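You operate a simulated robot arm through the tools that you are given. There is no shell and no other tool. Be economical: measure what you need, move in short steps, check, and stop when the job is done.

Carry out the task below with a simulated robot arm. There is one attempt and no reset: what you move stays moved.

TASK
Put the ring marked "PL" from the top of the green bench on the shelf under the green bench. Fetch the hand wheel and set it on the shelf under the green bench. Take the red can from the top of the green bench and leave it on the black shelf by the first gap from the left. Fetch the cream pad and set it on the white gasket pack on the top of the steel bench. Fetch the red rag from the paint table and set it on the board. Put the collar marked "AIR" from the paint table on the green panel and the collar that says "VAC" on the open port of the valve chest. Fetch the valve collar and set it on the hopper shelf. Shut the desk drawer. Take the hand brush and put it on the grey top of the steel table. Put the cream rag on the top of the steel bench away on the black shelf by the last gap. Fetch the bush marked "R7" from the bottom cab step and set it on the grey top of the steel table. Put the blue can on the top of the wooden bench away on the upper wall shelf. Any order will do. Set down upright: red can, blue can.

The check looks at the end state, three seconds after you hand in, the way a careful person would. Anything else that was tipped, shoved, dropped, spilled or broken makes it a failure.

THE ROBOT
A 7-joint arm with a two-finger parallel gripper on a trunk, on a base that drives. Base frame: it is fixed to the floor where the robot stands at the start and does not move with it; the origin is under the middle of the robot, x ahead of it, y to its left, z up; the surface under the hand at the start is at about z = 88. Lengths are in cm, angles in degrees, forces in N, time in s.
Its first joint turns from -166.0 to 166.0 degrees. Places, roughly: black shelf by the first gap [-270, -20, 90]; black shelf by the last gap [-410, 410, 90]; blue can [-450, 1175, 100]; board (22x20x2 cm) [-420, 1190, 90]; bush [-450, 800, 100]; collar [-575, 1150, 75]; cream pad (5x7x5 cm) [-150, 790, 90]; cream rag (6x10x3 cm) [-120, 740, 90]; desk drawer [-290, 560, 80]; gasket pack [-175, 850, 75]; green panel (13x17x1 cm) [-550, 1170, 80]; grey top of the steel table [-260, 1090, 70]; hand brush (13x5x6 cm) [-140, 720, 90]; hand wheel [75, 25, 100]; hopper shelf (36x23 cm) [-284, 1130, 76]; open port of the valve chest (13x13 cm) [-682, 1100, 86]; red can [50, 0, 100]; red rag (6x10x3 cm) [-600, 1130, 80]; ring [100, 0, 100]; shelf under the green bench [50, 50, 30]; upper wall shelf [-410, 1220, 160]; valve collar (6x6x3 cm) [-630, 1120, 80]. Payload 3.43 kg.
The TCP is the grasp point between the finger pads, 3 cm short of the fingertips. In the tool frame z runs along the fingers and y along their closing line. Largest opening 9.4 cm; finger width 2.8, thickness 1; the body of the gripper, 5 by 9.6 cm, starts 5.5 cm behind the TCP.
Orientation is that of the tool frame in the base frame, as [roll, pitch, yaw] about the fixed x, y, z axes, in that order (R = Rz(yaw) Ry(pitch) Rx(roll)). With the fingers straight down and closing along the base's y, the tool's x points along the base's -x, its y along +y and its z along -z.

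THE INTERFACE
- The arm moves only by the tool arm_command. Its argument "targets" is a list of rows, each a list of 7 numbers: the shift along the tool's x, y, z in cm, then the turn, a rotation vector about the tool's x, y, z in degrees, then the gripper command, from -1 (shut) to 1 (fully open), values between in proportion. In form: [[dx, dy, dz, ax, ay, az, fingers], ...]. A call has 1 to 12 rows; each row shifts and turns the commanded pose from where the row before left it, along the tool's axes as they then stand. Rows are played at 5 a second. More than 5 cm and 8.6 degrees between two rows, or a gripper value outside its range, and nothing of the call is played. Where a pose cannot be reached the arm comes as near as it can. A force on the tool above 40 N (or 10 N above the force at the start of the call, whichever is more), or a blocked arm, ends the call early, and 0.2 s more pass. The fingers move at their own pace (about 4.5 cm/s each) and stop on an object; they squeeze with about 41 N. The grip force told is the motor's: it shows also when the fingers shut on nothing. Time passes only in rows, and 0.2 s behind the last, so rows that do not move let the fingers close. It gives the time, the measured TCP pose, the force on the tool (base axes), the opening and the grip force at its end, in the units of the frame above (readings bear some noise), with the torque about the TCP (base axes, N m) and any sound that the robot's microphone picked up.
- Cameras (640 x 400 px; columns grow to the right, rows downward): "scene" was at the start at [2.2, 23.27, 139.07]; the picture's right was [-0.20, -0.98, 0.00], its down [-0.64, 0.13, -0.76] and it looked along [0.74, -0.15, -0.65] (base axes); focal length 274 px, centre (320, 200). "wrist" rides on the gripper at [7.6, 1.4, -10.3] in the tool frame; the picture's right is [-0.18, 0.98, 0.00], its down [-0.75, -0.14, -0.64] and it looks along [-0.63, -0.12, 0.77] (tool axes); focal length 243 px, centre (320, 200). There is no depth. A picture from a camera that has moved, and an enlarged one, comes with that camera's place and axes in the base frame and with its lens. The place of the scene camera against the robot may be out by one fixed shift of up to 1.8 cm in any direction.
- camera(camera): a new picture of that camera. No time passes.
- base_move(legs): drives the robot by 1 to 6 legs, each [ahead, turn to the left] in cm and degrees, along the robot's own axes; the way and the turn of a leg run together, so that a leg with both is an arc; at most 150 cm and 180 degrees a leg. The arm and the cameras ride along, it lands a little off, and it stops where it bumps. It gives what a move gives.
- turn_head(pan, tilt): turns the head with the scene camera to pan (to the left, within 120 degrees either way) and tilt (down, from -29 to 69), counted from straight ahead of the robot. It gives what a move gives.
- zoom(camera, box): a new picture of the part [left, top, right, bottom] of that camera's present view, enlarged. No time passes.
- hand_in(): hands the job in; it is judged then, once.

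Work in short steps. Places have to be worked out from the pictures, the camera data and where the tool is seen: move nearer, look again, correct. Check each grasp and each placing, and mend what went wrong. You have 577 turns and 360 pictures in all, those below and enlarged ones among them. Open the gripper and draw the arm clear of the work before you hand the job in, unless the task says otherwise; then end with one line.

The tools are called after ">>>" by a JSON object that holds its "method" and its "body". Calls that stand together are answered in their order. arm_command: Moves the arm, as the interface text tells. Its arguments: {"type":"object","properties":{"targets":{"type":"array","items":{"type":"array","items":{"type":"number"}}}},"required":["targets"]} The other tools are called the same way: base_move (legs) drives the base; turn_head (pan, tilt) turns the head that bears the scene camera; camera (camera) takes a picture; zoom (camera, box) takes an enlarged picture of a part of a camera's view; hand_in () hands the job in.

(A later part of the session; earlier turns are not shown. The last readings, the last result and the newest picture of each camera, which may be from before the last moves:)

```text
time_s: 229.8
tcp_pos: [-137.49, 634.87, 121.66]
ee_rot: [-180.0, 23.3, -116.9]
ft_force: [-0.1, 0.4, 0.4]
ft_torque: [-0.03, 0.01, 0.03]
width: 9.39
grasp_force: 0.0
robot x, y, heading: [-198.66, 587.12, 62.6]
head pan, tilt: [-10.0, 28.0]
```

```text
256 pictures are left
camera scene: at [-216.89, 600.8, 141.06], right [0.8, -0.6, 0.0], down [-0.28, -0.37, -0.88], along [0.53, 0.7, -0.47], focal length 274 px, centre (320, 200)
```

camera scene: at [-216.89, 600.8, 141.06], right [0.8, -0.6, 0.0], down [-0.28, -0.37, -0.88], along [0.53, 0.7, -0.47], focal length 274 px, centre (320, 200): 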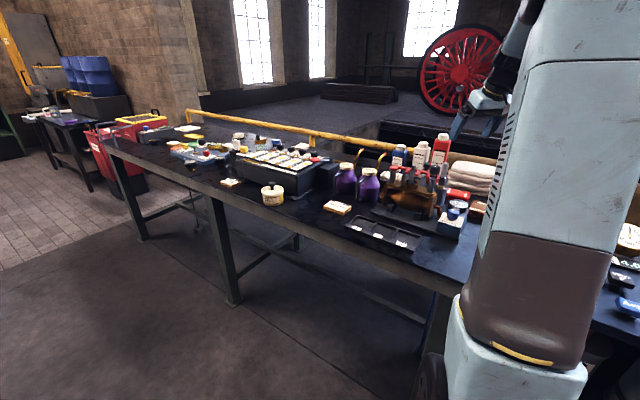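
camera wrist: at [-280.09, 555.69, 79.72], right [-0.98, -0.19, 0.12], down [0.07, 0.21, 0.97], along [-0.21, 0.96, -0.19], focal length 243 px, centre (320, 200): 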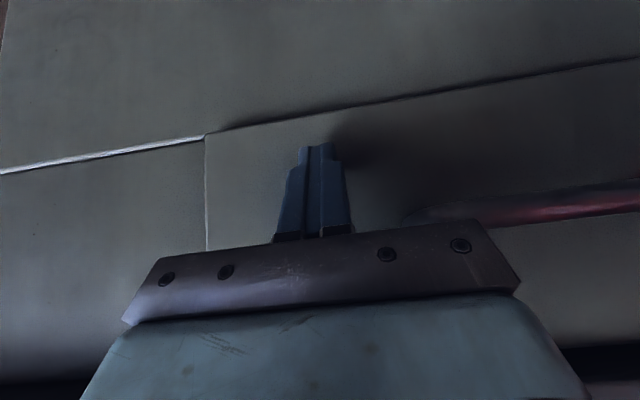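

>>> {"method": "zoom", "body": {"camera": "scene", "box": [120, 110, 320, 220]}}

>>> {"method": "zoom", "body": {"camera": "scene", "box": [300, 120, 500, 260]}}

```text
3.20 times, centred on (220, 165) of scene
camera zoom: at [-216.89, 600.8, 141.06], right [0.8, -0.6, 0.0], down [-0.28, -0.37, -0.88], along [0.53, 0.7, -0.47], focal length 876 px, centre (640, 312)
```

zoom: 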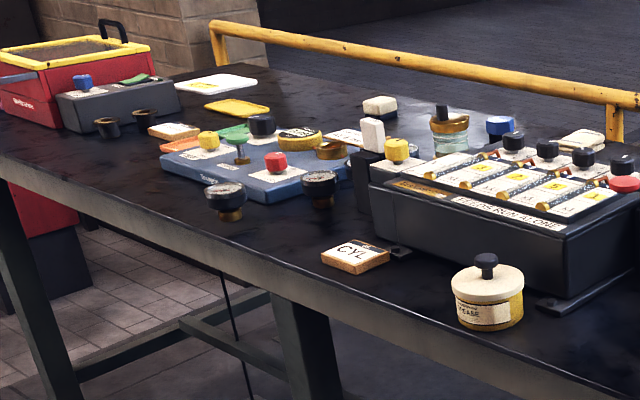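

```text
2.86 times, centred on (400, 190) of scene
camera zoom: at [-216.89, 600.8, 141.06], right [0.8, -0.6, 0.0], down [-0.28, -0.37, -0.88], along [0.53, 0.7, -0.47], focal length 782 px, centre (91, 229)
```

zoom: 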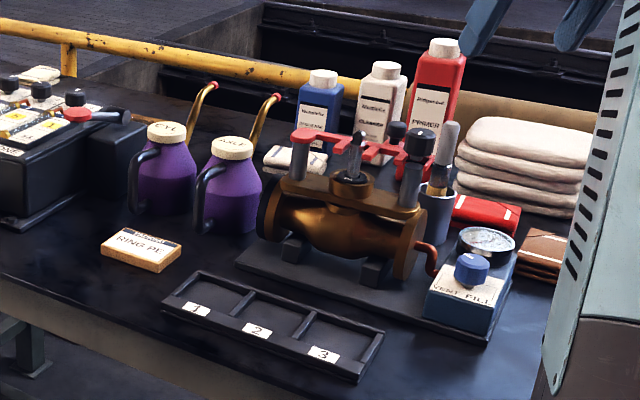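

Found: cream pad ≈(-146,784), cream rag ≈(-125,738), gasket pack ≈(-168,832). I drive along the bench.

>>> {"method": "base_move", "body": {"legs": [[0, 39], [138, 0]]}}

>>> {"method": "base_move", "body": {"legs": [[0, -45]]}}

>>> {"method": "base_move", "body": {"legs": [[0, -36]]}}

>>> {"method": "turn_head", "body": {"pan": 0, "tilt": 30}}

>>> {"method": "camera", "body": {"camera": "scene"}}

```text
time_s: 239.0
tcp_pos: [-211.43, 799.68, 121.67]
ee_rot: [-179.9, 23.5, -77.2]
ft_force: [0.0, -0.3, -0.8]
ft_torque: [0.03, -0.02, 0.02]
width: 9.42
grasp_force: 0.0
robot x, y, heading: [-228.37, 723.88, 102.5]
head pan, tilt: [-10.0, 28.0]
```

```text
time_s: 241.7
tcp_pos: [-162.55, 765.01, 121.81]
ee_rot: [-180.0, 23.2, -122.6]
ft_force: [0.7, 0.7, -0.5]
ft_torque: [0.01, -0.02, 0.02]
width: 9.38
grasp_force: 0.1
robot x, y, heading: [-232.77, 726.47, 57.3]
head pan, tilt: [-10.0, 28.0]
```

```text
time_s: 244.0
tcp_pos: [-153.22, 716.14, 121.76]
ee_rot: [-179.9, 23.4, -158.8]
ft_force: [0.4, 0.3, -0.6]
ft_torque: [0.04, -0.02, 0.01]
width: 9.39
grasp_force: 0.1
robot x, y, heading: [-234.49, 731.06, 21.7]
head pan, tilt: [-10.0, 28.0]
```

```text
time_s: 244.8
tcp_pos: [-153.29, 716.1, 121.86]
ee_rot: [-180.0, 23.4, -158.8]
ft_force: [-0.3, 0.0, 0.1]
ft_torque: [-0.01, 0.01, 0.01]
width: 9.38
grasp_force: 0.1
robot x, y, heading: [-234.28, 730.6, 21.8]
head pan, tilt: [0.0, 30.0]
```

```text
253 pictures are left
camera scene: at [-240.17, 754.69, 140.74], right [0.37, -0.93, 0.0], down [-0.46, -0.19, -0.87], along [0.8, 0.32, -0.5], focal length 274 px, centre (320, 200)
```

scene: 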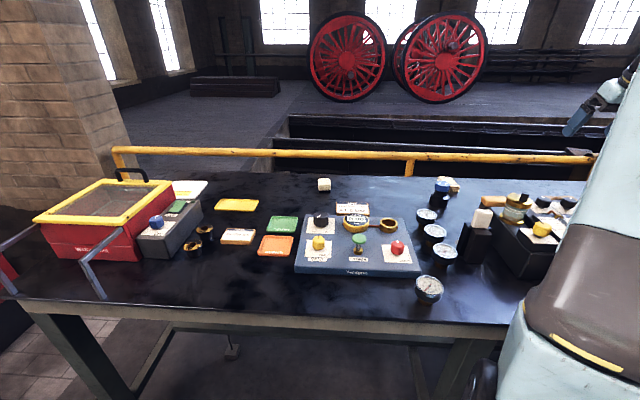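

>>> {"method": "zoom", "body": {"camera": "scene", "box": [140, 150, 340, 290]}}

>>> {"method": "zoom", "body": {"camera": "scene", "box": [400, 150, 600, 290]}}

```text
2.86 times, centred on (240, 220) of scene
camera zoom: at [-240.17, 754.69, 140.74], right [0.37, -0.93, 0.0], down [-0.46, -0.19, -0.87], along [0.8, 0.32, -0.5], focal length 782 px, centre (549, 143)
```

zoom: 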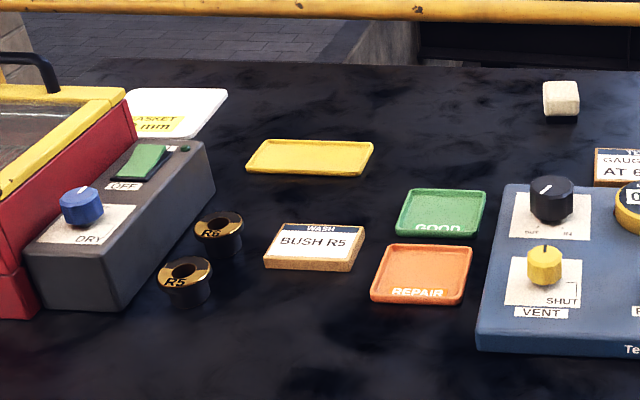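

```text
2.86 times, centred on (500, 220) of scene
camera zoom: at [-240.17, 754.69, 140.74], right [0.37, -0.93, 0.0], down [-0.46, -0.19, -0.87], along [0.8, 0.32, -0.5], focal length 782 px, centre (-194, 143)
```

zoom: 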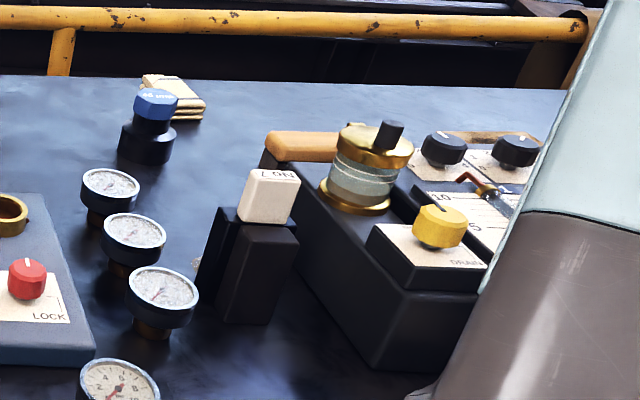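

Pad ≈(-150.7,787.4), gasket pack ≈(-169.6,837.8), rag ≈(-131.6,742.4). I shift the base ~40 left and closer.

>>> {"method": "base_move", "body": {"legs": [[-20, 0], [0, -35], [-60, 0]]}}

>>> {"method": "base_move", "body": {"legs": [[0, 35], [60, 0]]}}

>>> {"method": "turn_head", "body": {"pan": -5, "tilt": 32}}

>>> {"method": "camera", "body": {"camera": "scene"}}

```text
time_s: 248.7
tcp_pos: [-195.66, 665.48, 121.95]
ee_rot: [-179.9, 23.3, 166.6]
ft_force: [0.9, 0.1, -0.7]
ft_torque: [-0.05, 0.03, -0.03]
width: 9.39
grasp_force: 0.0
robot x, y, heading: [-253.43, 727.15, -10.4]
head pan, tilt: [0.0, 30.0]
stopped in leg 3: the robot was blocked; the commanded pose is now the measured one
```

```text
time_s: 253.0
tcp_pos: [-145.73, 719.86, 121.93]
ee_rot: [-179.9, 23.1, -159.9]
ft_force: [-0.9, 0.2, 0.1]
ft_torque: [0.05, -0.04, 0.02]
width: 9.41
grasp_force: 0.1
robot x, y, heading: [-227.18, 737.96, 21.2]
head pan, tilt: [0.0, 30.0]
stopped in leg 2: the robot was blocked; the commanded pose is now the measured one
```

```text
time_s: 253.6
tcp_pos: [-145.94, 719.83, 121.93]
ee_rot: [-179.9, 23.1, -160.1]
ft_force: [-0.2, 0.3, -0.7]
ft_torque: [0.0, 0.01, 0.0]
width: 9.38
grasp_force: 0.0
robot x, y, heading: [-226.83, 737.84, 21.3]
head pan, tilt: [-5.0, 32.0]
```

```text
250 pictures are left
camera scene: at [-232.5, 760.9, 140.42], right [0.28, -0.96, 0.0], down [-0.51, -0.15, -0.85], along [0.81, 0.24, -0.53], focal length 274 px, centre (320, 200)
```

scene: 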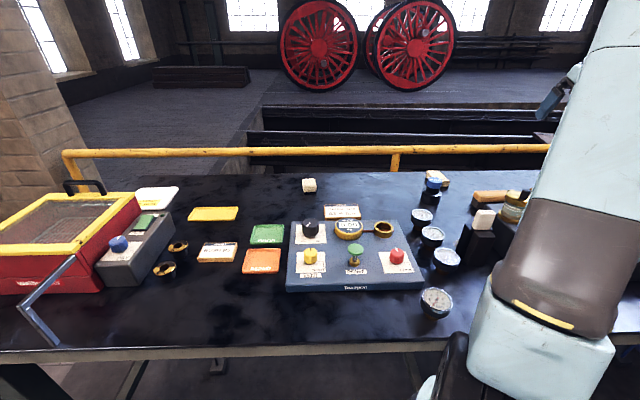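

Blocked only by nearness to the bench (36 cm). The pad is reachable from here; I zoom on it.

>>> {"method": "zoom", "body": {"camera": "scene", "box": [280, 165, 344, 205]}}

>>> {"method": "zoom", "body": {"camera": "scene", "box": [400, 155, 480, 205]}}

```text
10.00 times, centred on (312, 185) of scene
camera zoom: at [-232.5, 760.9, 140.42], right [0.28, -0.96, 0.0], down [-0.51, -0.15, -0.85], along [0.81, 0.24, -0.53], focal length 2738 px, centre (400, 350)
```

zoom: 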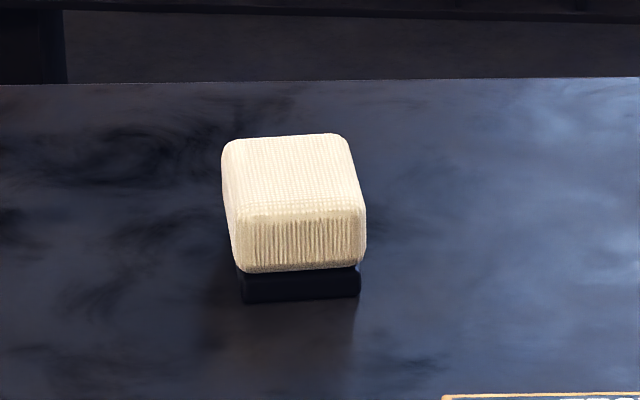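

```text
8.00 times, centred on (440, 180) of scene
camera zoom: at [-232.5, 760.9, 140.42], right [0.28, -0.96, 0.0], down [-0.51, -0.15, -0.85], along [0.81, 0.24, -0.53], focal length 2190 px, centre (-640, 360)
```

zoom: 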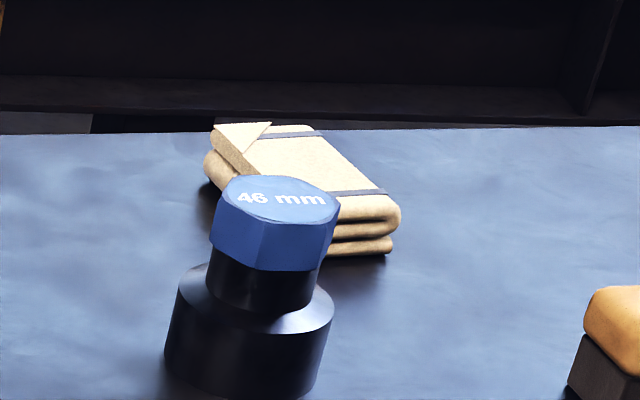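

>>> {"method": "arm_command", "body": {"targets": [[-1.23, 4.64, 0.53, 0, 0, 0, 1], [-1.23, 4.64, 0.53, 0, 0, 0, 1], [-1.23, 4.64, 0.53, 0, 0, 0, 1], [-1.23, 4.64, 0.53, 0, 0, 0, 1], [-1.23, 4.64, 0.53, 0, 0, 0, 1], [-1.23, 4.64, 0.53, 0, 0, 0, 1], [-1.23, 4.64, 0.53, 0, 0, 0, 1], [-1.23, 4.64, 0.53, 0, 0, 0, 1], [-1.23, 4.64, 0.53, 0, 0, 0, 1], [-1.23, 4.64, 0.53, 0, 0, 0, 1], [-1.23, 4.64, 0.53, 0, 0, 0, 1], [-1.23, 4.64, 0.53, 0, 0, 0, 1]]}}

>>> {"method": "arm_command", "body": {"targets": [[-1.23, 4.64, 0.53, 0, 0, 0, 1], [-1.23, 4.64, 0.53, 0, 0, 0, 1], [1.78, 0, 4.13, 0, 0, 0, 1], [1.78, 0, 4.13, 0, 0, 0, 1], [1.78, 0, 4.13, 0, 0, 0, 1], [1.2, 0, 2.75, 0, 0, 0, 1], [0, 0, 0, 0, 0, 0, 1]]}}

>>> {"method": "camera", "body": {"camera": "wrist"}}

```text
time_s: 256.2
tcp_pos: [-149.68, 777.47, 121.92]
ee_rot: [-179.9, 23.3, -160.2]
ft_force: [-0.6, -0.5, 0.7]
ft_torque: [0.03, 0.0, 0.04]
width: 9.41
grasp_force: 0.0
robot x, y, heading: [-227.21, 737.56, 21.3]
head pan, tilt: [-5.0, 32.0]
```

```text
time_s: 257.8
tcp_pos: [-150.44, 787.19, 105.04]
ee_rot: [-179.9, 23.2, -160.1]
ft_force: [-0.6, 0.3, 0.8]
ft_torque: [-0.02, 0.01, 0.04]
width: 9.39
grasp_force: 0.1
robot x, y, heading: [-227.31, 737.27, 21.1]
head pan, tilt: [-5.0, 32.0]
```

```text
247 pictures are left
camera wrist: at [-161.21, 784.94, 111.58], right [-0.18, 0.98, 0.07], down [0.46, 0.02, 0.89], along [0.87, 0.19, -0.46], focal length 243 px, centre (320, 200)
```

wrist: 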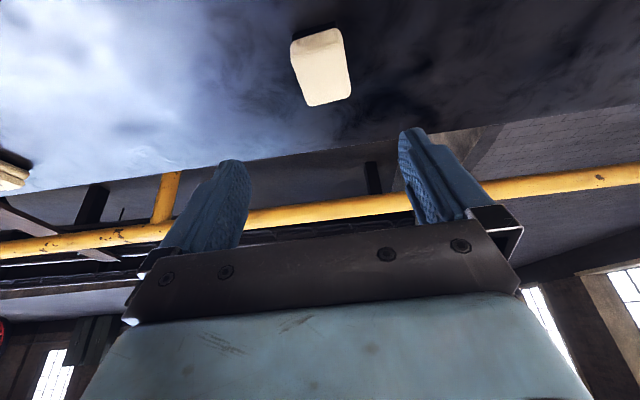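

>>> {"method": "arm_command", "body": {"targets": [[1.2, 0.24, 3.73, 0, 0, 0, 1], [1.2, 0.24, 3.73, 0, 0, 0, 1], [1.0, 0.2, 3.0, 0, 0, 0, 1], [0, 0, 0, 0, 0, 0, 1]]}}

>>> {"method": "camera", "body": {"camera": "wrist"}}

>>> {"method": "zoom", "body": {"camera": "scene", "box": [264, 140, 360, 200]}}

```text
time_s: 258.8
tcp_pos: [-149.84, 788.02, 94.52]
ee_rot: [-179.9, 23.2, -160.0]
ft_force: [0.7, -0.2, 0.7]
ft_torque: [-0.04, 0.01, 0.0]
width: 9.4
grasp_force: 0.0
robot x, y, heading: [-227.38, 737.4, 21.4]
head pan, tilt: [-5.0, 32.0]
```

```text
246 pictures are left
camera wrist: at [-160.56, 785.66, 100.9], right [-0.18, 0.98, 0.07], down [0.46, 0.02, 0.89], along [0.87, 0.19, -0.46], focal length 243 px, centre (320, 200)
```

wrist: 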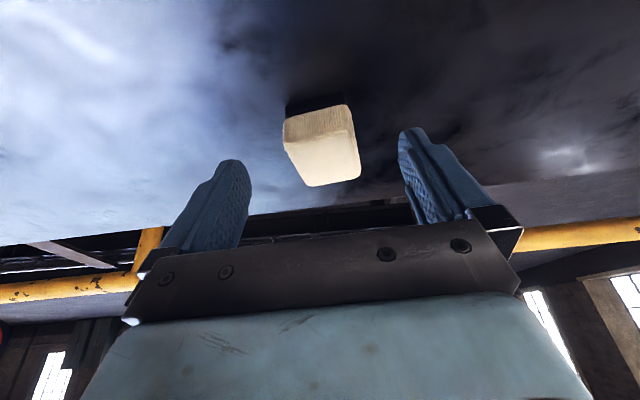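

```text
6.67 times, centred on (312, 170) of scene
camera zoom: at [-232.48, 760.91, 140.42], right [0.28, -0.96, 0.0], down [-0.51, -0.15, -0.85], along [0.81, 0.24, -0.53], focal length 1825 px, centre (373, 400)
```

zoom: 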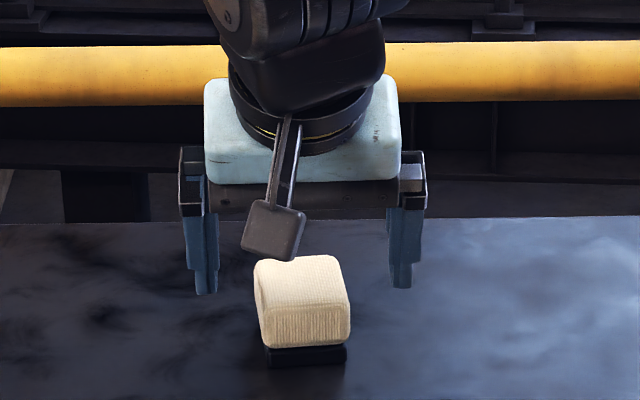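

Triangulation shows the bench surface is at ≈85.3 and the pad at (-147.1,789.2). I descend further.

>>> {"method": "arm_command", "body": {"targets": [[-0.19, 0.1, 2.47, 0, 0, 0, 1], [-0.19, 0.1, 2.47, 0, 0, 0, 1], [0, 0, 0, 0, 0, 0, 1]]}}

>>> {"method": "camera", "body": {"camera": "wrist"}}

>>> {"method": "zoom", "body": {"camera": "scene", "box": [264, 140, 360, 200]}}

```text
time_s: 259.6
tcp_pos: [-147.57, 789.21, 89.92]
ee_rot: [-179.8, 23.2, -160.1]
ft_force: [-0.8, -0.4, -0.3]
ft_torque: [0.02, 0.02, -0.02]
width: 9.41
grasp_force: 0.2
robot x, y, heading: [-226.91, 737.75, 21.3]
head pan, tilt: [-5.0, 32.0]
```

```text
244 pictures are left
camera wrist: at [-158.33, 786.81, 96.49], right [-0.18, 0.98, 0.07], down [0.46, 0.02, 0.89], along [0.87, 0.19, -0.46], focal length 243 px, centre (320, 200)
```

wrist: 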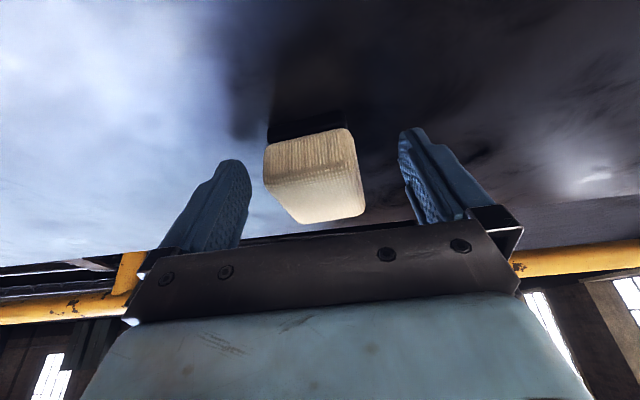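

```text
6.67 times, centred on (312, 170) of scene
camera zoom: at [-232.48, 760.91, 140.42], right [0.28, -0.96, 0.0], down [-0.51, -0.15, -0.85], along [0.81, 0.24, -0.53], focal length 1825 px, centre (373, 400)
```

zoom: 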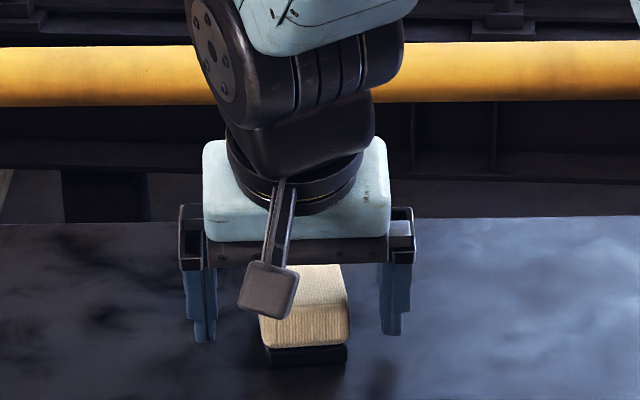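

>>> {"method": "arm_command", "body": {"targets": [[0, 0, 0, 0, 0, 0, -1], [0, 0, 0, 0, 0, 0, -1], [0, 0, 0, 0, 0, 0, -1], [0, 0, 0, 0, 0, 0, -1], [-1.2, 0, -2.75, 0, 0, 0, -1]]}}

>>> {"method": "camera", "body": {"camera": "wrist"}}

```text
time_s: 260.8
tcp_pos: [-147.43, 789.23, 92.82]
ee_rot: [-179.8, 23.1, -160.0]
ft_force: [0.4, 0.2, -1.1]
ft_torque: [0.02, 0.07, 0.0]
width: 5.41
grasp_force: 41.5
robot x, y, heading: [-227.43, 737.78, 21.4]
head pan, tilt: [-5.0, 32.0]
```

```text
242 pictures are left
camera wrist: at [-158.16, 786.85, 99.48], right [-0.18, 0.98, 0.07], down [0.46, 0.02, 0.89], along [0.87, 0.19, -0.46], focal length 243 px, centre (320, 200)
```

wrist: 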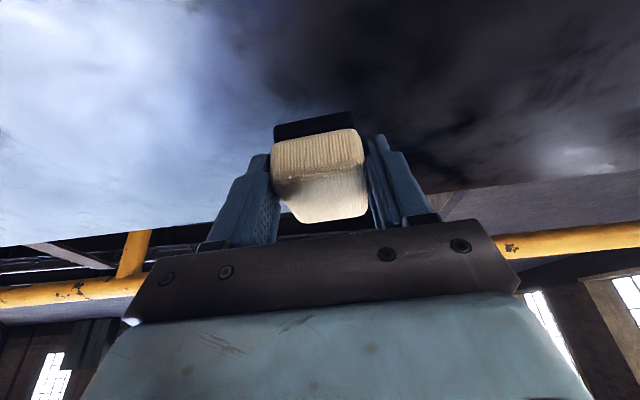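

Pad held. I lift and shift the robot left: back 55, turn left 40, ahead 65, turn back.

>>> {"method": "arm_command", "body": {"targets": [[-1.84, 0, -4.3, 0, 0, 0, -1], [-1.84, 0, -4.3, 0, 0, 0, -1], [-1.84, 0, -4.3, 0, 0, 0, -1], [-1.84, 0, -4.3, 0, 0, 0, -1], [-1.84, 0, -4.3, 0, 0, 0, -1]]}}

>>> {"method": "base_move", "body": {"legs": [[-60, 0], [0, 40]]}}

>>> {"method": "base_move", "body": {"legs": [[65, 0], [0, -40]]}}

>>> {"method": "turn_head", "body": {"pan": 5, "tilt": 32}}

>>> {"method": "camera", "body": {"camera": "scene"}}

```text
time_s: 262.0
tcp_pos: [-147.54, 788.99, 116.31]
ee_rot: [-179.8, 23.2, -160.0]
ft_force: [0.4, 0.0, -1.0]
ft_torque: [-0.01, 0.03, 0.01]
width: 5.4
grasp_force: 41.2
robot x, y, heading: [-227.43, 737.76, 21.2]
head pan, tilt: [-5.0, 32.0]
```

```text
time_s: 264.7
tcp_pos: [-181.24, 774.61, 116.41]
ee_rot: [180.0, 23.2, -160.5]
ft_force: [0.3, -0.3, -0.5]
ft_torque: [0.05, 0.04, 0.01]
width: 5.39
grasp_force: 40.8
robot x, y, heading: [-260.71, 723.12, 19.4]
head pan, tilt: [-5.0, 32.0]
stopped in leg 1: the robot was blocked; the commanded pose is now the measured one
```

```text
time_s: 267.1
tcp_pos: [-144.59, 785.72, 115.88]
ee_rot: [-179.9, 22.8, -161.7]
ft_force: [0.3, 0.3, -1.6]
ft_torque: [0.03, 0.02, 0.0]
width: 5.37
grasp_force: 40.6
robot x, y, heading: [-225.51, 735.81, 17.8]
head pan, tilt: [-5.0, 32.0]
stopped in leg 1: the robot was blocked; the commanded pose is now the measured one
```

```text
time_s: 267.9
tcp_pos: [-144.46, 785.78, 115.94]
ee_rot: [-179.9, 22.9, -161.7]
ft_force: [0.0, 1.2, -1.9]
ft_torque: [-0.04, 0.05, -0.01]
width: 5.37
grasp_force: 41.1
robot x, y, heading: [-225.27, 736.11, 17.9]
head pan, tilt: [5.0, 32.0]
```

```text
241 pictures are left
camera scene: at [-229.63, 760.94, 140.42], right [0.39, -0.92, 0.0], down [-0.49, -0.2, -0.85], along [0.78, 0.33, -0.53], focal length 274 px, centre (320, 200)
```

scene: 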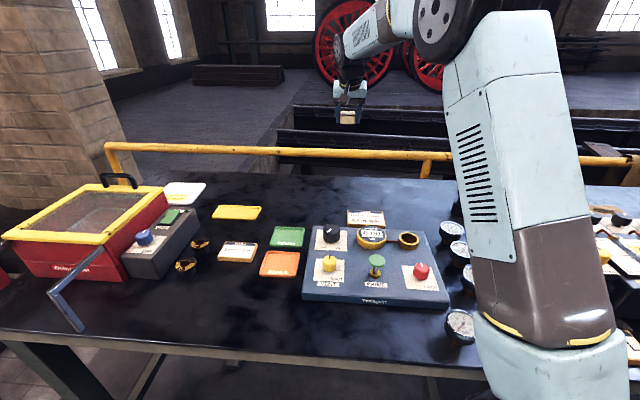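

Something behind blocked the reverse. I look behind me.

>>> {"method": "turn_head", "body": {"pan": 118, "tilt": 35}}

>>> {"method": "camera", "body": {"camera": "scene"}}

>>> {"method": "turn_head", "body": {"pan": -118, "tilt": 35}}

>>> {"method": "camera", "body": {"camera": "scene"}}

```text
time_s: 269.8
tcp_pos: [-144.61, 785.76, 115.9]
ee_rot: [-179.9, 22.8, -161.7]
ft_force: [0.2, -0.9, -0.7]
ft_torque: [-0.03, 0.06, 0.02]
width: 5.35
grasp_force: 40.5
robot x, y, heading: [-225.64, 735.71, 17.8]
head pan, tilt: [118.0, 35.0]
```

```text
240 pictures are left
camera scene: at [-244.19, 763.63, 139.96], right [0.7, 0.72, 0.0], down [0.41, -0.4, -0.82], along [-0.59, 0.57, -0.57], focal length 274 px, centre (320, 200)
```

scene: 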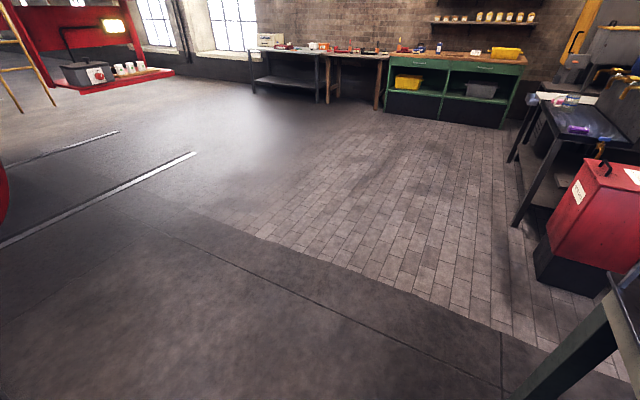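

```text
time_s: 273.1
tcp_pos: [-144.56, 785.8, 115.96]
ee_rot: [-179.9, 22.8, -161.5]
ft_force: [-0.5, 0.0, -1.6]
ft_torque: [-0.04, 0.05, 0.02]
width: 5.34
grasp_force: 41.5
robot x, y, heading: [-225.11, 736.35, 17.8]
head pan, tilt: [-118.0, 35.0]
```

```text
239 pictures are left
camera scene: at [-239.46, 748.82, 139.97], right [-0.98, 0.18, 0.0], down [0.1, 0.56, -0.82], along [-0.15, -0.81, -0.57], focal length 274 px, centre (320, 200)
```

scene: 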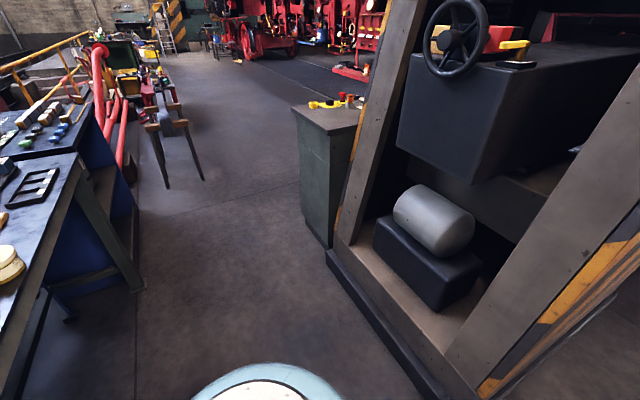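

The column stands right behind; open floor lies north. I back 28, turn left 65°, drive 55, and turn back.

>>> {"method": "base_move", "body": {"legs": [[-28, 0]]}}

>>> {"method": "base_move", "body": {"legs": [[0, 42]]}}

>>> {"method": "base_move", "body": {"legs": [[0, 24]]}}

```text
time_s: 275.1
tcp_pos: [-171.49, 776.92, 115.86]
ee_rot: [-180.0, 22.8, -161.8]
ft_force: [-0.5, 0.7, -1.0]
ft_torque: [0.02, 0.02, 0.0]
width: 5.36
grasp_force: 40.9
robot x, y, heading: [-252.11, 727.62, 17.7]
head pan, tilt: [-118.0, 35.0]
```

```text
time_s: 277.7
tcp_pos: [-226.8, 818.56, 115.98]
ee_rot: [-179.9, 22.8, -118.9]
ft_force: [-0.9, 0.4, -1.4]
ft_torque: [-0.01, -0.01, 0.0]
width: 5.36
grasp_force: 41.0
robot x, y, heading: [-247.61, 724.82, 59.9]
head pan, tilt: [-118.0, 35.0]
```

```text
time_s: 279.5
tcp_pos: [-267.95, 818.91, 116.06]
ee_rot: [-179.9, 22.9, -94.4]
ft_force: [0.4, 0.5, -1.8]
ft_torque: [-0.04, -0.03, 0.03]
width: 5.39
grasp_force: 41.0
robot x, y, heading: [-243.6, 724.93, 84.6]
head pan, tilt: [-118.0, 35.0]
```

>>> {"method": "base_move", "body": {"legs": [[68, 0]]}}

>>> {"method": "base_move", "body": {"legs": [[0, -42]]}}

>>> {"method": "base_move", "body": {"legs": [[0, -22]]}}

>>> {"method": "turn_head", "body": {"pan": 5, "tilt": 35}}

>>> {"method": "camera", "body": {"camera": "scene"}}

>>> {"method": "zoom", "body": {"camera": "scene", "box": [240, 120, 440, 260]}}

```text
time_s: 283.4
tcp_pos: [-261.1, 887.29, 116.0]
ee_rot: [-179.9, 22.8, -94.4]
ft_force: [-0.1, 0.4, -1.8]
ft_torque: [0.0, 0.01, 0.02]
width: 5.36
grasp_force: 41.4
robot x, y, heading: [-237.48, 792.89, 84.6]
head pan, tilt: [-118.0, 35.0]
```

```text
time_s: 285.9
tcp_pos: [-191.82, 879.07, 116.18]
ee_rot: [-179.9, 22.8, -136.3]
ft_force: [-0.2, -0.5, -1.2]
ft_torque: [-0.01, 0.01, 0.0]
width: 5.38
grasp_force: 41.1
robot x, y, heading: [-241.19, 797.01, 42.5]
head pan, tilt: [-118.0, 35.0]
```

```text
time_s: 287.6
tcp_pos: [-164.86, 855.24, 116.16]
ee_rot: [-179.9, 22.8, -157.7]
ft_force: [0.4, -0.9, -1.4]
ft_torque: [-0.04, 0.03, 0.0]
width: 5.34
grasp_force: 41.2
robot x, y, heading: [-241.96, 799.9, 21.3]
head pan, tilt: [-118.0, 35.0]
```

```text
time_s: 289.6
tcp_pos: [-164.95, 855.27, 116.27]
ee_rot: [-179.8, 22.8, -157.7]
ft_force: [0.2, 0.3, -1.5]
ft_torque: [0.03, 0.04, 0.01]
width: 5.35
grasp_force: 41.1
robot x, y, heading: [-241.79, 799.55, 21.3]
head pan, tilt: [5.0, 35.0]
```

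```text
238 pictures are left
camera scene: at [-247.88, 824.33, 139.96], right [0.44, -0.9, 0.0], down [-0.52, -0.25, -0.82], along [0.73, 0.36, -0.57], focal length 274 px, centre (320, 200)
```

scene: 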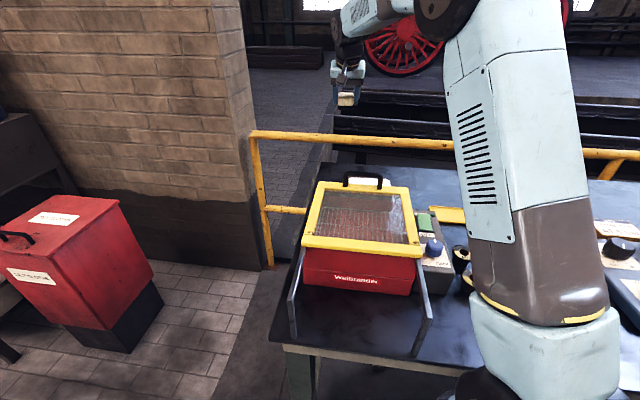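

```text
2.86 times, centred on (340, 190) of scene
camera zoom: at [-247.88, 824.33, 139.96], right [0.44, -0.9, 0.0], down [-0.52, -0.25, -0.82], along [0.73, 0.36, -0.57], focal length 782 px, centre (263, 229)
```

zoom: 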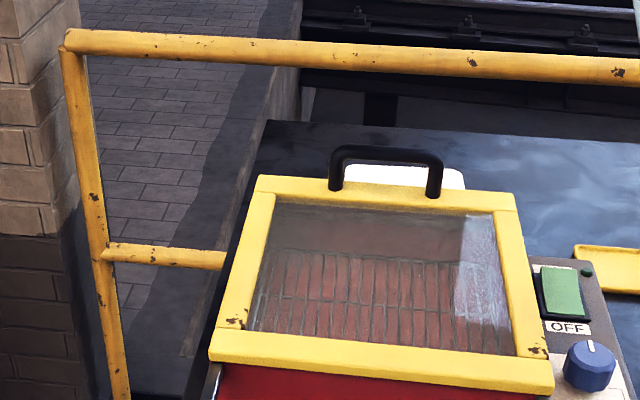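

The gasket pack lies behind the red washer (top ≈98): pack centre ≈(-166.5,843). I move above it and check with the wrist camera.

>>> {"method": "arm_command", "body": {"targets": [[1.93, -3.63, -0.82, 0, 0, 0, -1], [1.93, -3.63, -0.82, 0, 0, 0, -1], [1.93, -3.63, -0.82, 0, 0, 0, -1], [0, 0, 0, 0, 0, 0, -1]]}}

>>> {"method": "camera", "body": {"camera": "wrist"}}

>>> {"method": "camera", "body": {"camera": "scene"}}

```text
time_s: 290.6
tcp_pos: [-166.39, 842.78, 116.44]
ee_rot: [-179.9, 22.9, -157.7]
ft_force: [0.9, -0.1, -1.4]
ft_torque: [-0.03, -0.03, -0.01]
width: 5.34
grasp_force: 40.8
robot x, y, heading: [-241.64, 799.55, 21.3]
head pan, tilt: [5.0, 35.0]
```

```text
236 pictures are left
camera wrist: at [-177.08, 840.04, 122.97], right [-0.21, 0.97, 0.07], down [0.47, 0.04, 0.88], along [0.86, 0.22, -0.46], focal length 243 px, centre (320, 200)
```

wrist: 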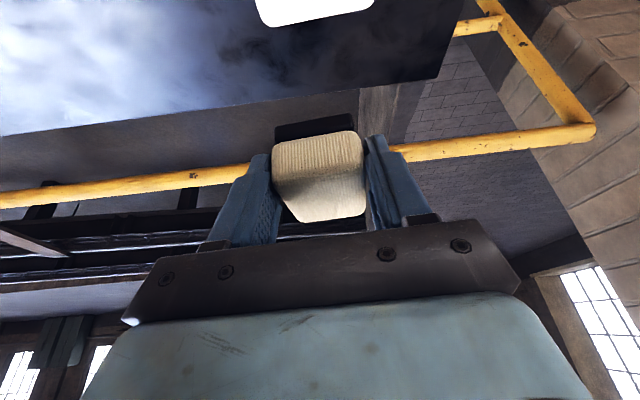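

```text
235 pictures are left
camera scene: at [-247.9, 824.33, 139.95], right [0.44, -0.9, 0.0], down [-0.51, -0.25, -0.82], along [0.73, 0.36, -0.57], focal length 274 px, centre (320, 200)
```

scene: 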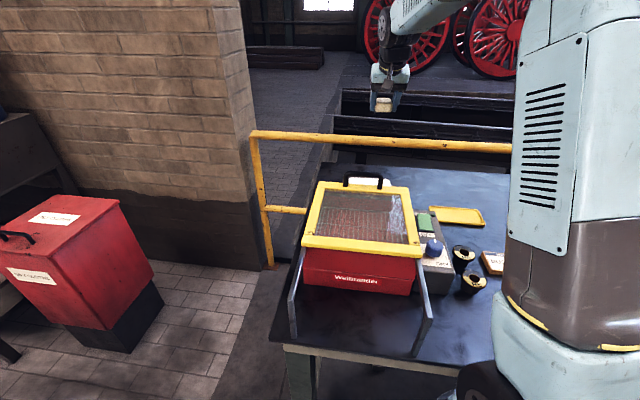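

>>> {"method": "arm_command", "body": {"targets": [[1.52, 0, 3.59, 0, 0, 0, -1], [1.52, 0, 3.59, 0, 0, 0, -1], [1.52, 0, 3.59, 0, 0, 0, -1], [1.52, 0, 3.59, 0, 0, 0, -1], [0, 0, 0, 0, 0, 0, -1]]}}

>>> {"method": "camera", "body": {"camera": "wrist"}}

>>> {"method": "zoom", "body": {"camera": "scene", "box": [300, 80, 460, 220]}}

```text
time_s: 291.8
tcp_pos: [-166.69, 842.5, 100.82]
ee_rot: [-179.9, 22.9, -157.9]
ft_force: [-0.2, -0.6, -2.6]
ft_torque: [-0.02, 0.03, -0.02]
width: 5.36
grasp_force: 41.3
robot x, y, heading: [-241.14, 799.35, 21.3]
head pan, tilt: [5.0, 35.0]
```

```text
234 pictures are left
camera wrist: at [-177.29, 839.77, 107.35], right [-0.21, 0.97, 0.07], down [0.47, 0.04, 0.88], along [0.86, 0.22, -0.46], focal length 243 px, centre (320, 200)
```

wrist: 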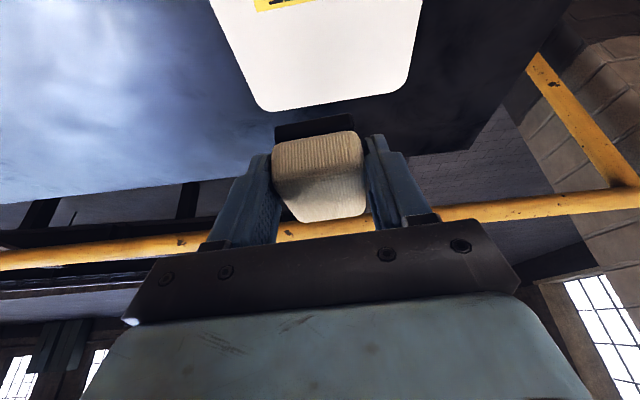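

```text
2.86 times, centred on (380, 150) of scene
camera zoom: at [-247.88, 824.33, 139.96], right [0.44, -0.9, 0.0], down [-0.51, -0.25, -0.82], along [0.73, 0.36, -0.57], focal length 782 px, centre (149, 343)
```

zoom: 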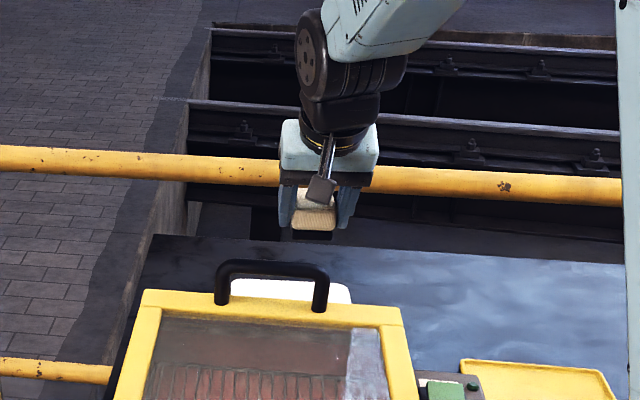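

Pack confirmed under the pad. I lower to contact.

>>> {"method": "arm_command", "body": {"targets": [[1.52, 0.5, 3.59, 0, 0, 0, -1], [1.45, 0.5, 3.4, 0, 0, 0, -1], [0.16, 0, 0.37, 0, 0, 0, -1], [0.16, 0, 0.37, 0, 0, 0, -1], [0.16, 0, 0.37, 0, 0, 0, -1], [0.16, 0, 0.37, 0, 0, 0, -1], [0.16, 0, 0.37, 0, 0, 0, -1]]}}

>>> {"method": "camera", "body": {"camera": "wrist"}}

```text
time_s: 293.4
tcp_pos: [-167.06, 843.67, 91.05]
ee_rot: [-179.9, 22.8, -157.8]
ft_force: [0.0, 0.2, -1.5]
ft_torque: [-0.04, -0.02, 0.05]
width: 5.35
grasp_force: 40.8
robot x, y, heading: [-241.85, 799.84, 21.2]
head pan, tilt: [5.0, 35.0]
```

```text
232 pictures are left
camera wrist: at [-177.75, 840.9, 97.61], right [-0.21, 0.97, 0.07], down [0.47, 0.04, 0.88], along [0.86, 0.22, -0.46], focal length 243 px, centre (320, 200)
```

wrist: 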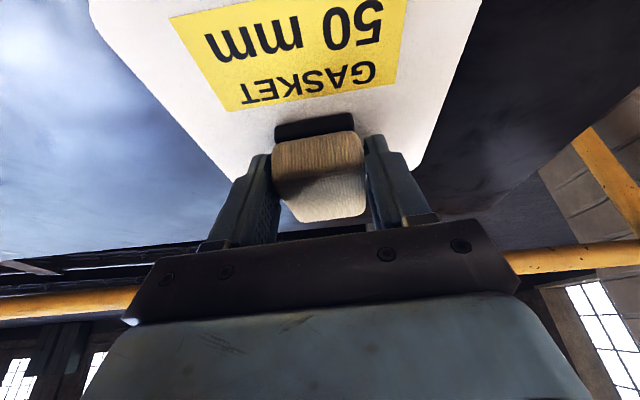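

>>> {"method": "arm_command", "body": {"targets": [[0.16, 0, 0.37, 0, 0, 0, -1], [0.16, 0, 0.37, 0, 0, 0, -1], [0.16, 0, 0.37, 0, 0, 0, -1], [0.16, 0, 0.37, 0, 0, 0, -1], [0.16, 0, 0.37, 0, 0, 0, -1], [0.16, 0, 0.37, 0, 0, 0, -1]]}}

>>> {"method": "camera", "body": {"camera": "wrist"}}

```text
time_s: 294.1
tcp_pos: [-166.92, 843.9, 90.76]
ee_rot: [180.0, 23.4, -157.8]
ft_force: [0.5, 0.1, 11.9]
ft_torque: [0.31, -0.53, -0.02]
width: 5.37
grasp_force: 41.3
robot x, y, heading: [-241.71, 799.72, 21.5]
head pan, tilt: [5.0, 35.0]
stopped in row 3: the force on the tool passed its limit at 45 N (the readings are from after the stop); the commanded pose is now the measured one
```

```text
231 pictures are left
camera wrist: at [-177.6, 841.0, 97.31], right [-0.21, 0.97, 0.07], down [0.46, 0.03, 0.89], along [0.86, 0.22, -0.45], focal length 243 px, centre (320, 200)
```

wrist: 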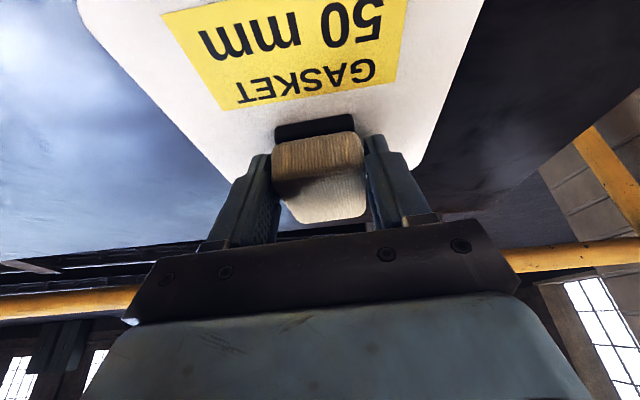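

Contact as expected at pack-top height (86.2). I release and rise.

>>> {"method": "arm_command", "body": {"targets": [[0, 0, 0, 0, 0, 0, 0.6], [0, 0, 0, 0, 0, 0, 0.7], [-0.8, 0, -1.8, 0, 0, 0, 0.7], [-1.6, 0, -3.6, 0, 0, 0, 0.7], [-1.84, 0, -4.3, 0, 0, 0, 0.7]]}}

>>> {"method": "camera", "body": {"camera": "wrist"}}

```text
time_s: 295.3
tcp_pos: [-166.8, 843.49, 101.36]
ee_rot: [-180.0, 23.1, -157.9]
ft_force: [0.2, 0.4, 0.3]
ft_torque: [-0.01, -0.01, 0.01]
width: 7.98
grasp_force: 0.1
robot x, y, heading: [-241.61, 799.51, 21.3]
head pan, tilt: [5.0, 35.0]
```

```text
230 pictures are left
camera wrist: at [-177.54, 840.72, 107.97], right [-0.21, 0.97, 0.07], down [0.46, 0.04, 0.89], along [0.86, 0.22, -0.46], focal length 243 px, centre (320, 200)
```

wrist: 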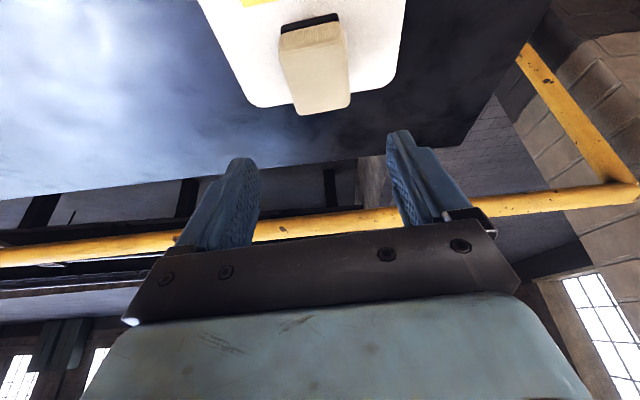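

Pad is standing on the gasket pack. I raise the arm and, from here, look toward the paint table area with the head to plan.

>>> {"method": "arm_command", "body": {"targets": [[-1.84, 0, -4.3, 0, 0, 0, 1], [-1.84, 0, -4.3, 0, 0, 0, 1], [-1.84, 0, -4.3, 0, 0, 0, 1], [-1.84, 0, -4.3, 0, 0, 0, 1]]}}

>>> {"method": "turn_head", "body": {"pan": 115, "tilt": 12}}

>>> {"method": "camera", "body": {"camera": "scene"}}

```text
time_s: 296.3
tcp_pos: [-166.87, 843.82, 120.13]
ee_rot: [179.9, 23.1, -157.8]
ft_force: [0.5, -0.3, 0.0]
ft_torque: [0.0, 0.02, 0.04]
width: 9.41
grasp_force: 0.0
robot x, y, heading: [-241.72, 799.93, 21.5]
head pan, tilt: [5.0, 35.0]
```

```text
time_s: 298.2
tcp_pos: [-167.03, 843.95, 120.02]
ee_rot: [-179.9, 23.2, -157.8]
ft_force: [0.1, 0.2, -1.0]
ft_torque: [0.04, -0.01, 0.01]
width: 9.38
grasp_force: 0.2
robot x, y, heading: [-242.0, 799.49, 20.9]
head pan, tilt: [115.0, 12.0]
```

```text
229 pictures are left
camera scene: at [-262.53, 826.87, 143.65], right [0.69, 0.72, 0.0], down [0.15, -0.14, -0.98], along [-0.71, 0.68, -0.21], focal length 274 px, centre (320, 200)
```

scene: 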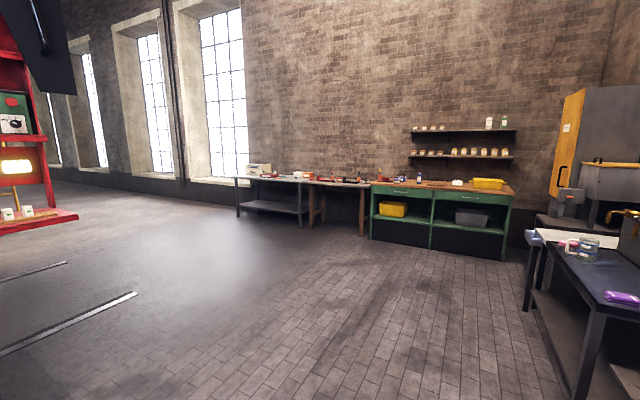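

>>> {"method": "zoom", "body": {"camera": "scene", "box": [232, 158, 312, 198]}}

>>> {"method": "zoom", "body": {"camera": "scene", "box": [305, 158, 385, 198]}}

>>> {"method": "zoom", "body": {"camera": "scene", "box": [380, 110, 520, 200]}}

>>> {"method": "zoom", "body": {"camera": "scene", "box": [520, 80, 640, 320]}}

```text
8.00 times, centred on (272, 178) of scene
camera zoom: at [-262.53, 826.87, 143.65], right [0.69, 0.72, 0.0], down [0.15, -0.14, -0.98], along [-0.71, 0.68, -0.21], focal length 2190 px, centre (704, 376)
```

zoom: 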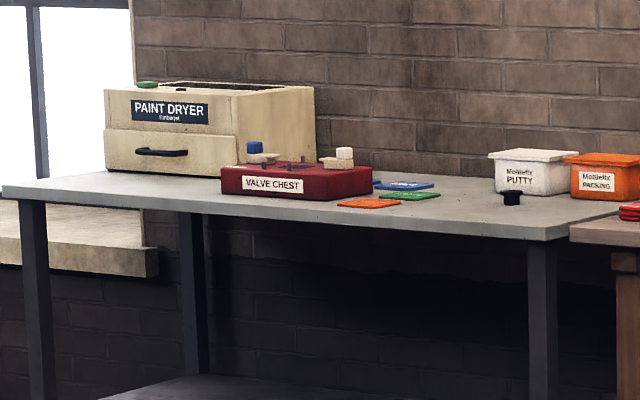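

```text
8.00 times, centred on (345, 178) of scene
camera zoom: at [-262.53, 826.87, 143.65], right [0.69, 0.72, 0.0], down [0.15, -0.14, -0.98], along [-0.71, 0.68, -0.21], focal length 2190 px, centre (120, 376)
```

zoom: 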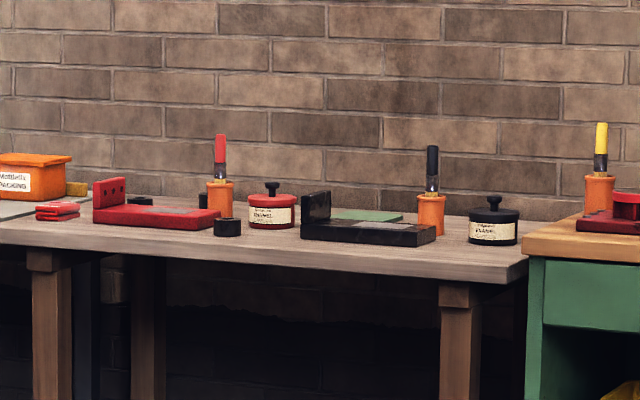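

```text
4.44 times, centred on (450, 155) of scene
camera zoom: at [-262.53, 826.87, 143.65], right [0.69, 0.72, 0.0], down [0.15, -0.14, -0.98], along [-0.71, 0.68, -0.21], focal length 1217 px, centre (-258, 400)
```

zoom: 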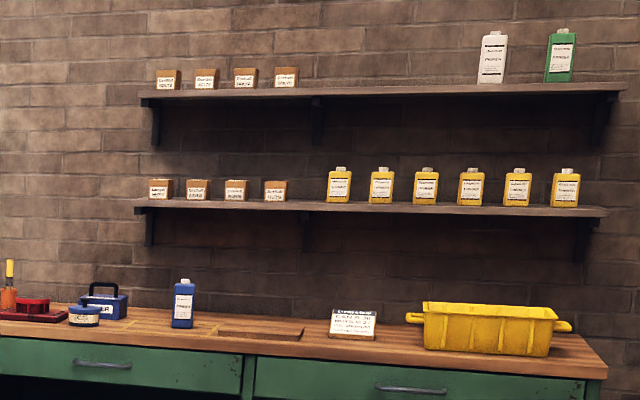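

```text
1.67 times, centred on (580, 200) of scene
camera zoom: at [-262.53, 826.87, 143.65], right [0.69, 0.72, 0.0], down [0.15, -0.14, -0.98], along [-0.71, 0.68, -0.21], focal length 456 px, centre (-113, 200)
```

zoom: 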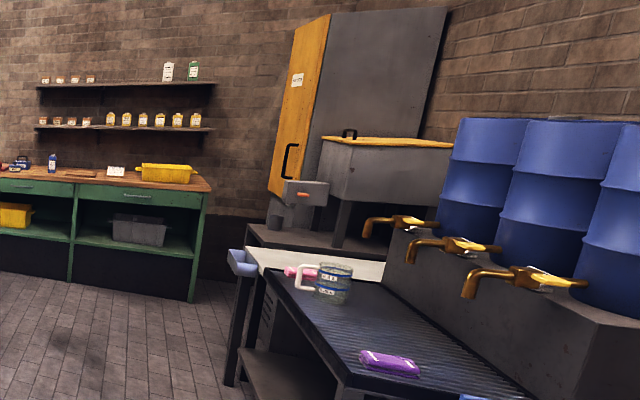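

>>> {"method": "zoom", "body": {"camera": "scene", "box": [322, 178, 346, 193]}}

>>> {"method": "zoom", "body": {"camera": "scene", "box": [286, 174, 326, 190]}}

```text
16.00 times, centred on (334, 186) of scene
camera zoom: at [-262.53, 826.87, 143.65], right [0.69, 0.72, 0.0], down [0.15, -0.14, -0.98], along [-0.71, 0.68, -0.21], focal length 4381 px, centre (96, 432)
```

zoom: 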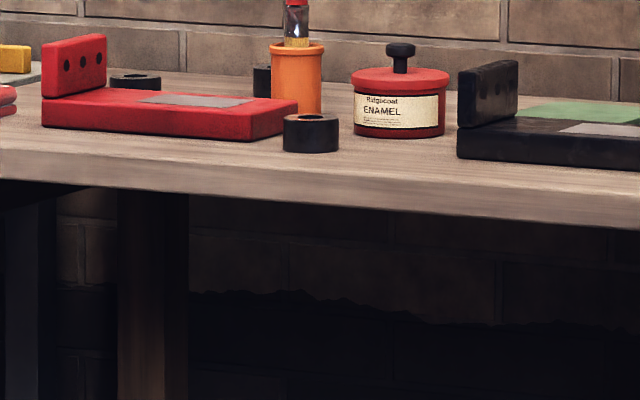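

```text
16.00 times, centred on (306, 182) of scene
camera zoom: at [-262.53, 826.87, 143.65], right [0.69, 0.72, 0.0], down [0.15, -0.14, -0.98], along [-0.71, 0.68, -0.21], focal length 4381 px, centre (544, 488)
```

zoom: 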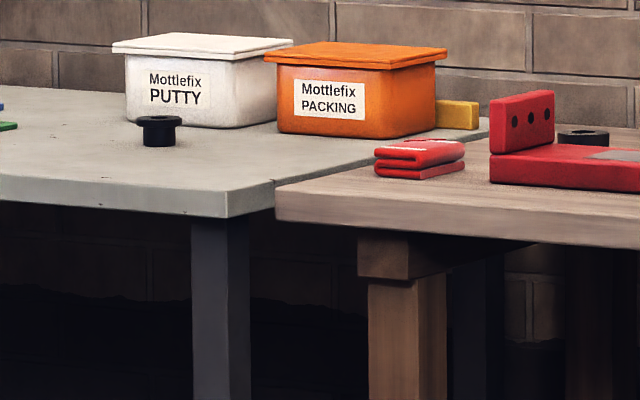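

The paint table has three black collars, so VAC is likely there. Now I reposition south along the bench for the rag and brush: turn left, reverse, turn right.

>>> {"method": "base_move", "body": {"legs": [[0, 42]]}}

>>> {"method": "base_move", "body": {"legs": [[0, 40]]}}

>>> {"method": "base_move", "body": {"legs": [[-70, 0]]}}

>>> {"method": "base_move", "body": {"legs": [[0, -42]]}}

>>> {"method": "base_move", "body": {"legs": [[0, -38]]}}

>>> {"method": "turn_head", "body": {"pan": -15, "tilt": 32}}

>>> {"method": "camera", "body": {"camera": "scene"}}

```text
time_s: 300.8
tcp_pos: [-216.25, 882.71, 120.22]
ee_rot: [-179.9, 23.2, -115.4]
ft_force: [0.5, -0.6, 0.3]
ft_torque: [0.02, 0.01, -0.03]
width: 9.42
grasp_force: 0.0
robot x, y, heading: [-236.7, 797.41, 62.9]
head pan, tilt: [115.0, 12.0]
```

```text
time_s: 303.3
tcp_pos: [-276.41, 876.25, 120.15]
ee_rot: [-180.0, 23.2, -75.2]
ft_force: [0.2, 1.1, 0.0]
ft_torque: [-0.03, 0.04, 0.0]
width: 9.41
grasp_force: 0.1
robot x, y, heading: [-231.71, 798.67, 102.8]
head pan, tilt: [115.0, 12.0]
```

```text
time_s: 307.1
tcp_pos: [-261.33, 808.16, 120.24]
ee_rot: [180.0, 23.2, -75.0]
ft_force: [-0.1, 0.6, 0.6]
ft_torque: [-0.01, -0.01, 0.02]
width: 9.38
grasp_force: 0.0
robot x, y, heading: [-216.32, 730.78, 102.8]
head pan, tilt: [115.0, 12.0]
```

```text
time_s: 309.7
tcp_pos: [-199.35, 818.52, 120.26]
ee_rot: [179.9, 23.2, -116.3]
ft_force: [1.4, -0.6, -0.5]
ft_torque: [-0.01, -0.01, 0.0]
width: 9.41
grasp_force: 0.1
robot x, y, heading: [-220.93, 733.48, 61.6]
head pan, tilt: [115.0, 12.0]
```

```text
time_s: 310.8
tcp_pos: [-191.7, 816.51, 120.36]
ee_rot: [-179.9, 23.2, -121.3]
ft_force: [-0.3, -0.3, -0.5]
ft_torque: [0.01, 0.02, 0.01]
width: 9.39
grasp_force: 0.1
robot x, y, heading: [-221.6, 734.38, 56.9]
head pan, tilt: [115.0, 12.0]
stopped in leg 1: the robot was blocked; the commanded pose is now the measured one
```

```text
time_s: 312.9
tcp_pos: [-191.78, 816.56, 120.48]
ee_rot: [-179.9, 23.1, -121.3]
ft_force: [0.1, -0.6, -0.2]
ft_torque: [-0.01, -0.01, 0.01]
width: 9.42
grasp_force: 0.0
robot x, y, heading: [-221.16, 733.78, 57.0]
head pan, tilt: [-15.0, 32.0]
```

```text
222 pictures are left
camera scene: at [-237.74, 748.76, 140.42], right [0.67, -0.74, 0.0], down [-0.39, -0.35, -0.85], along [0.63, 0.57, -0.53], focal length 274 px, centre (320, 200)
```

scene: 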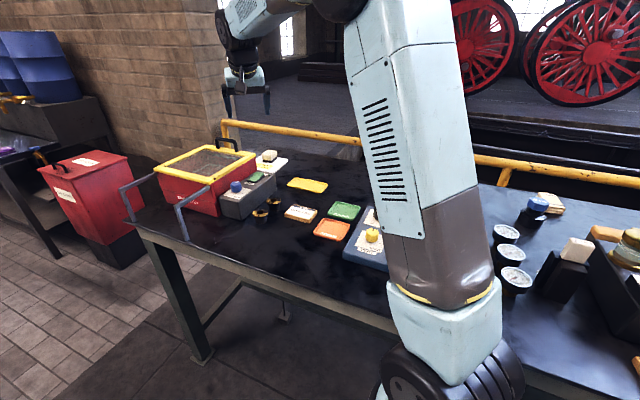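

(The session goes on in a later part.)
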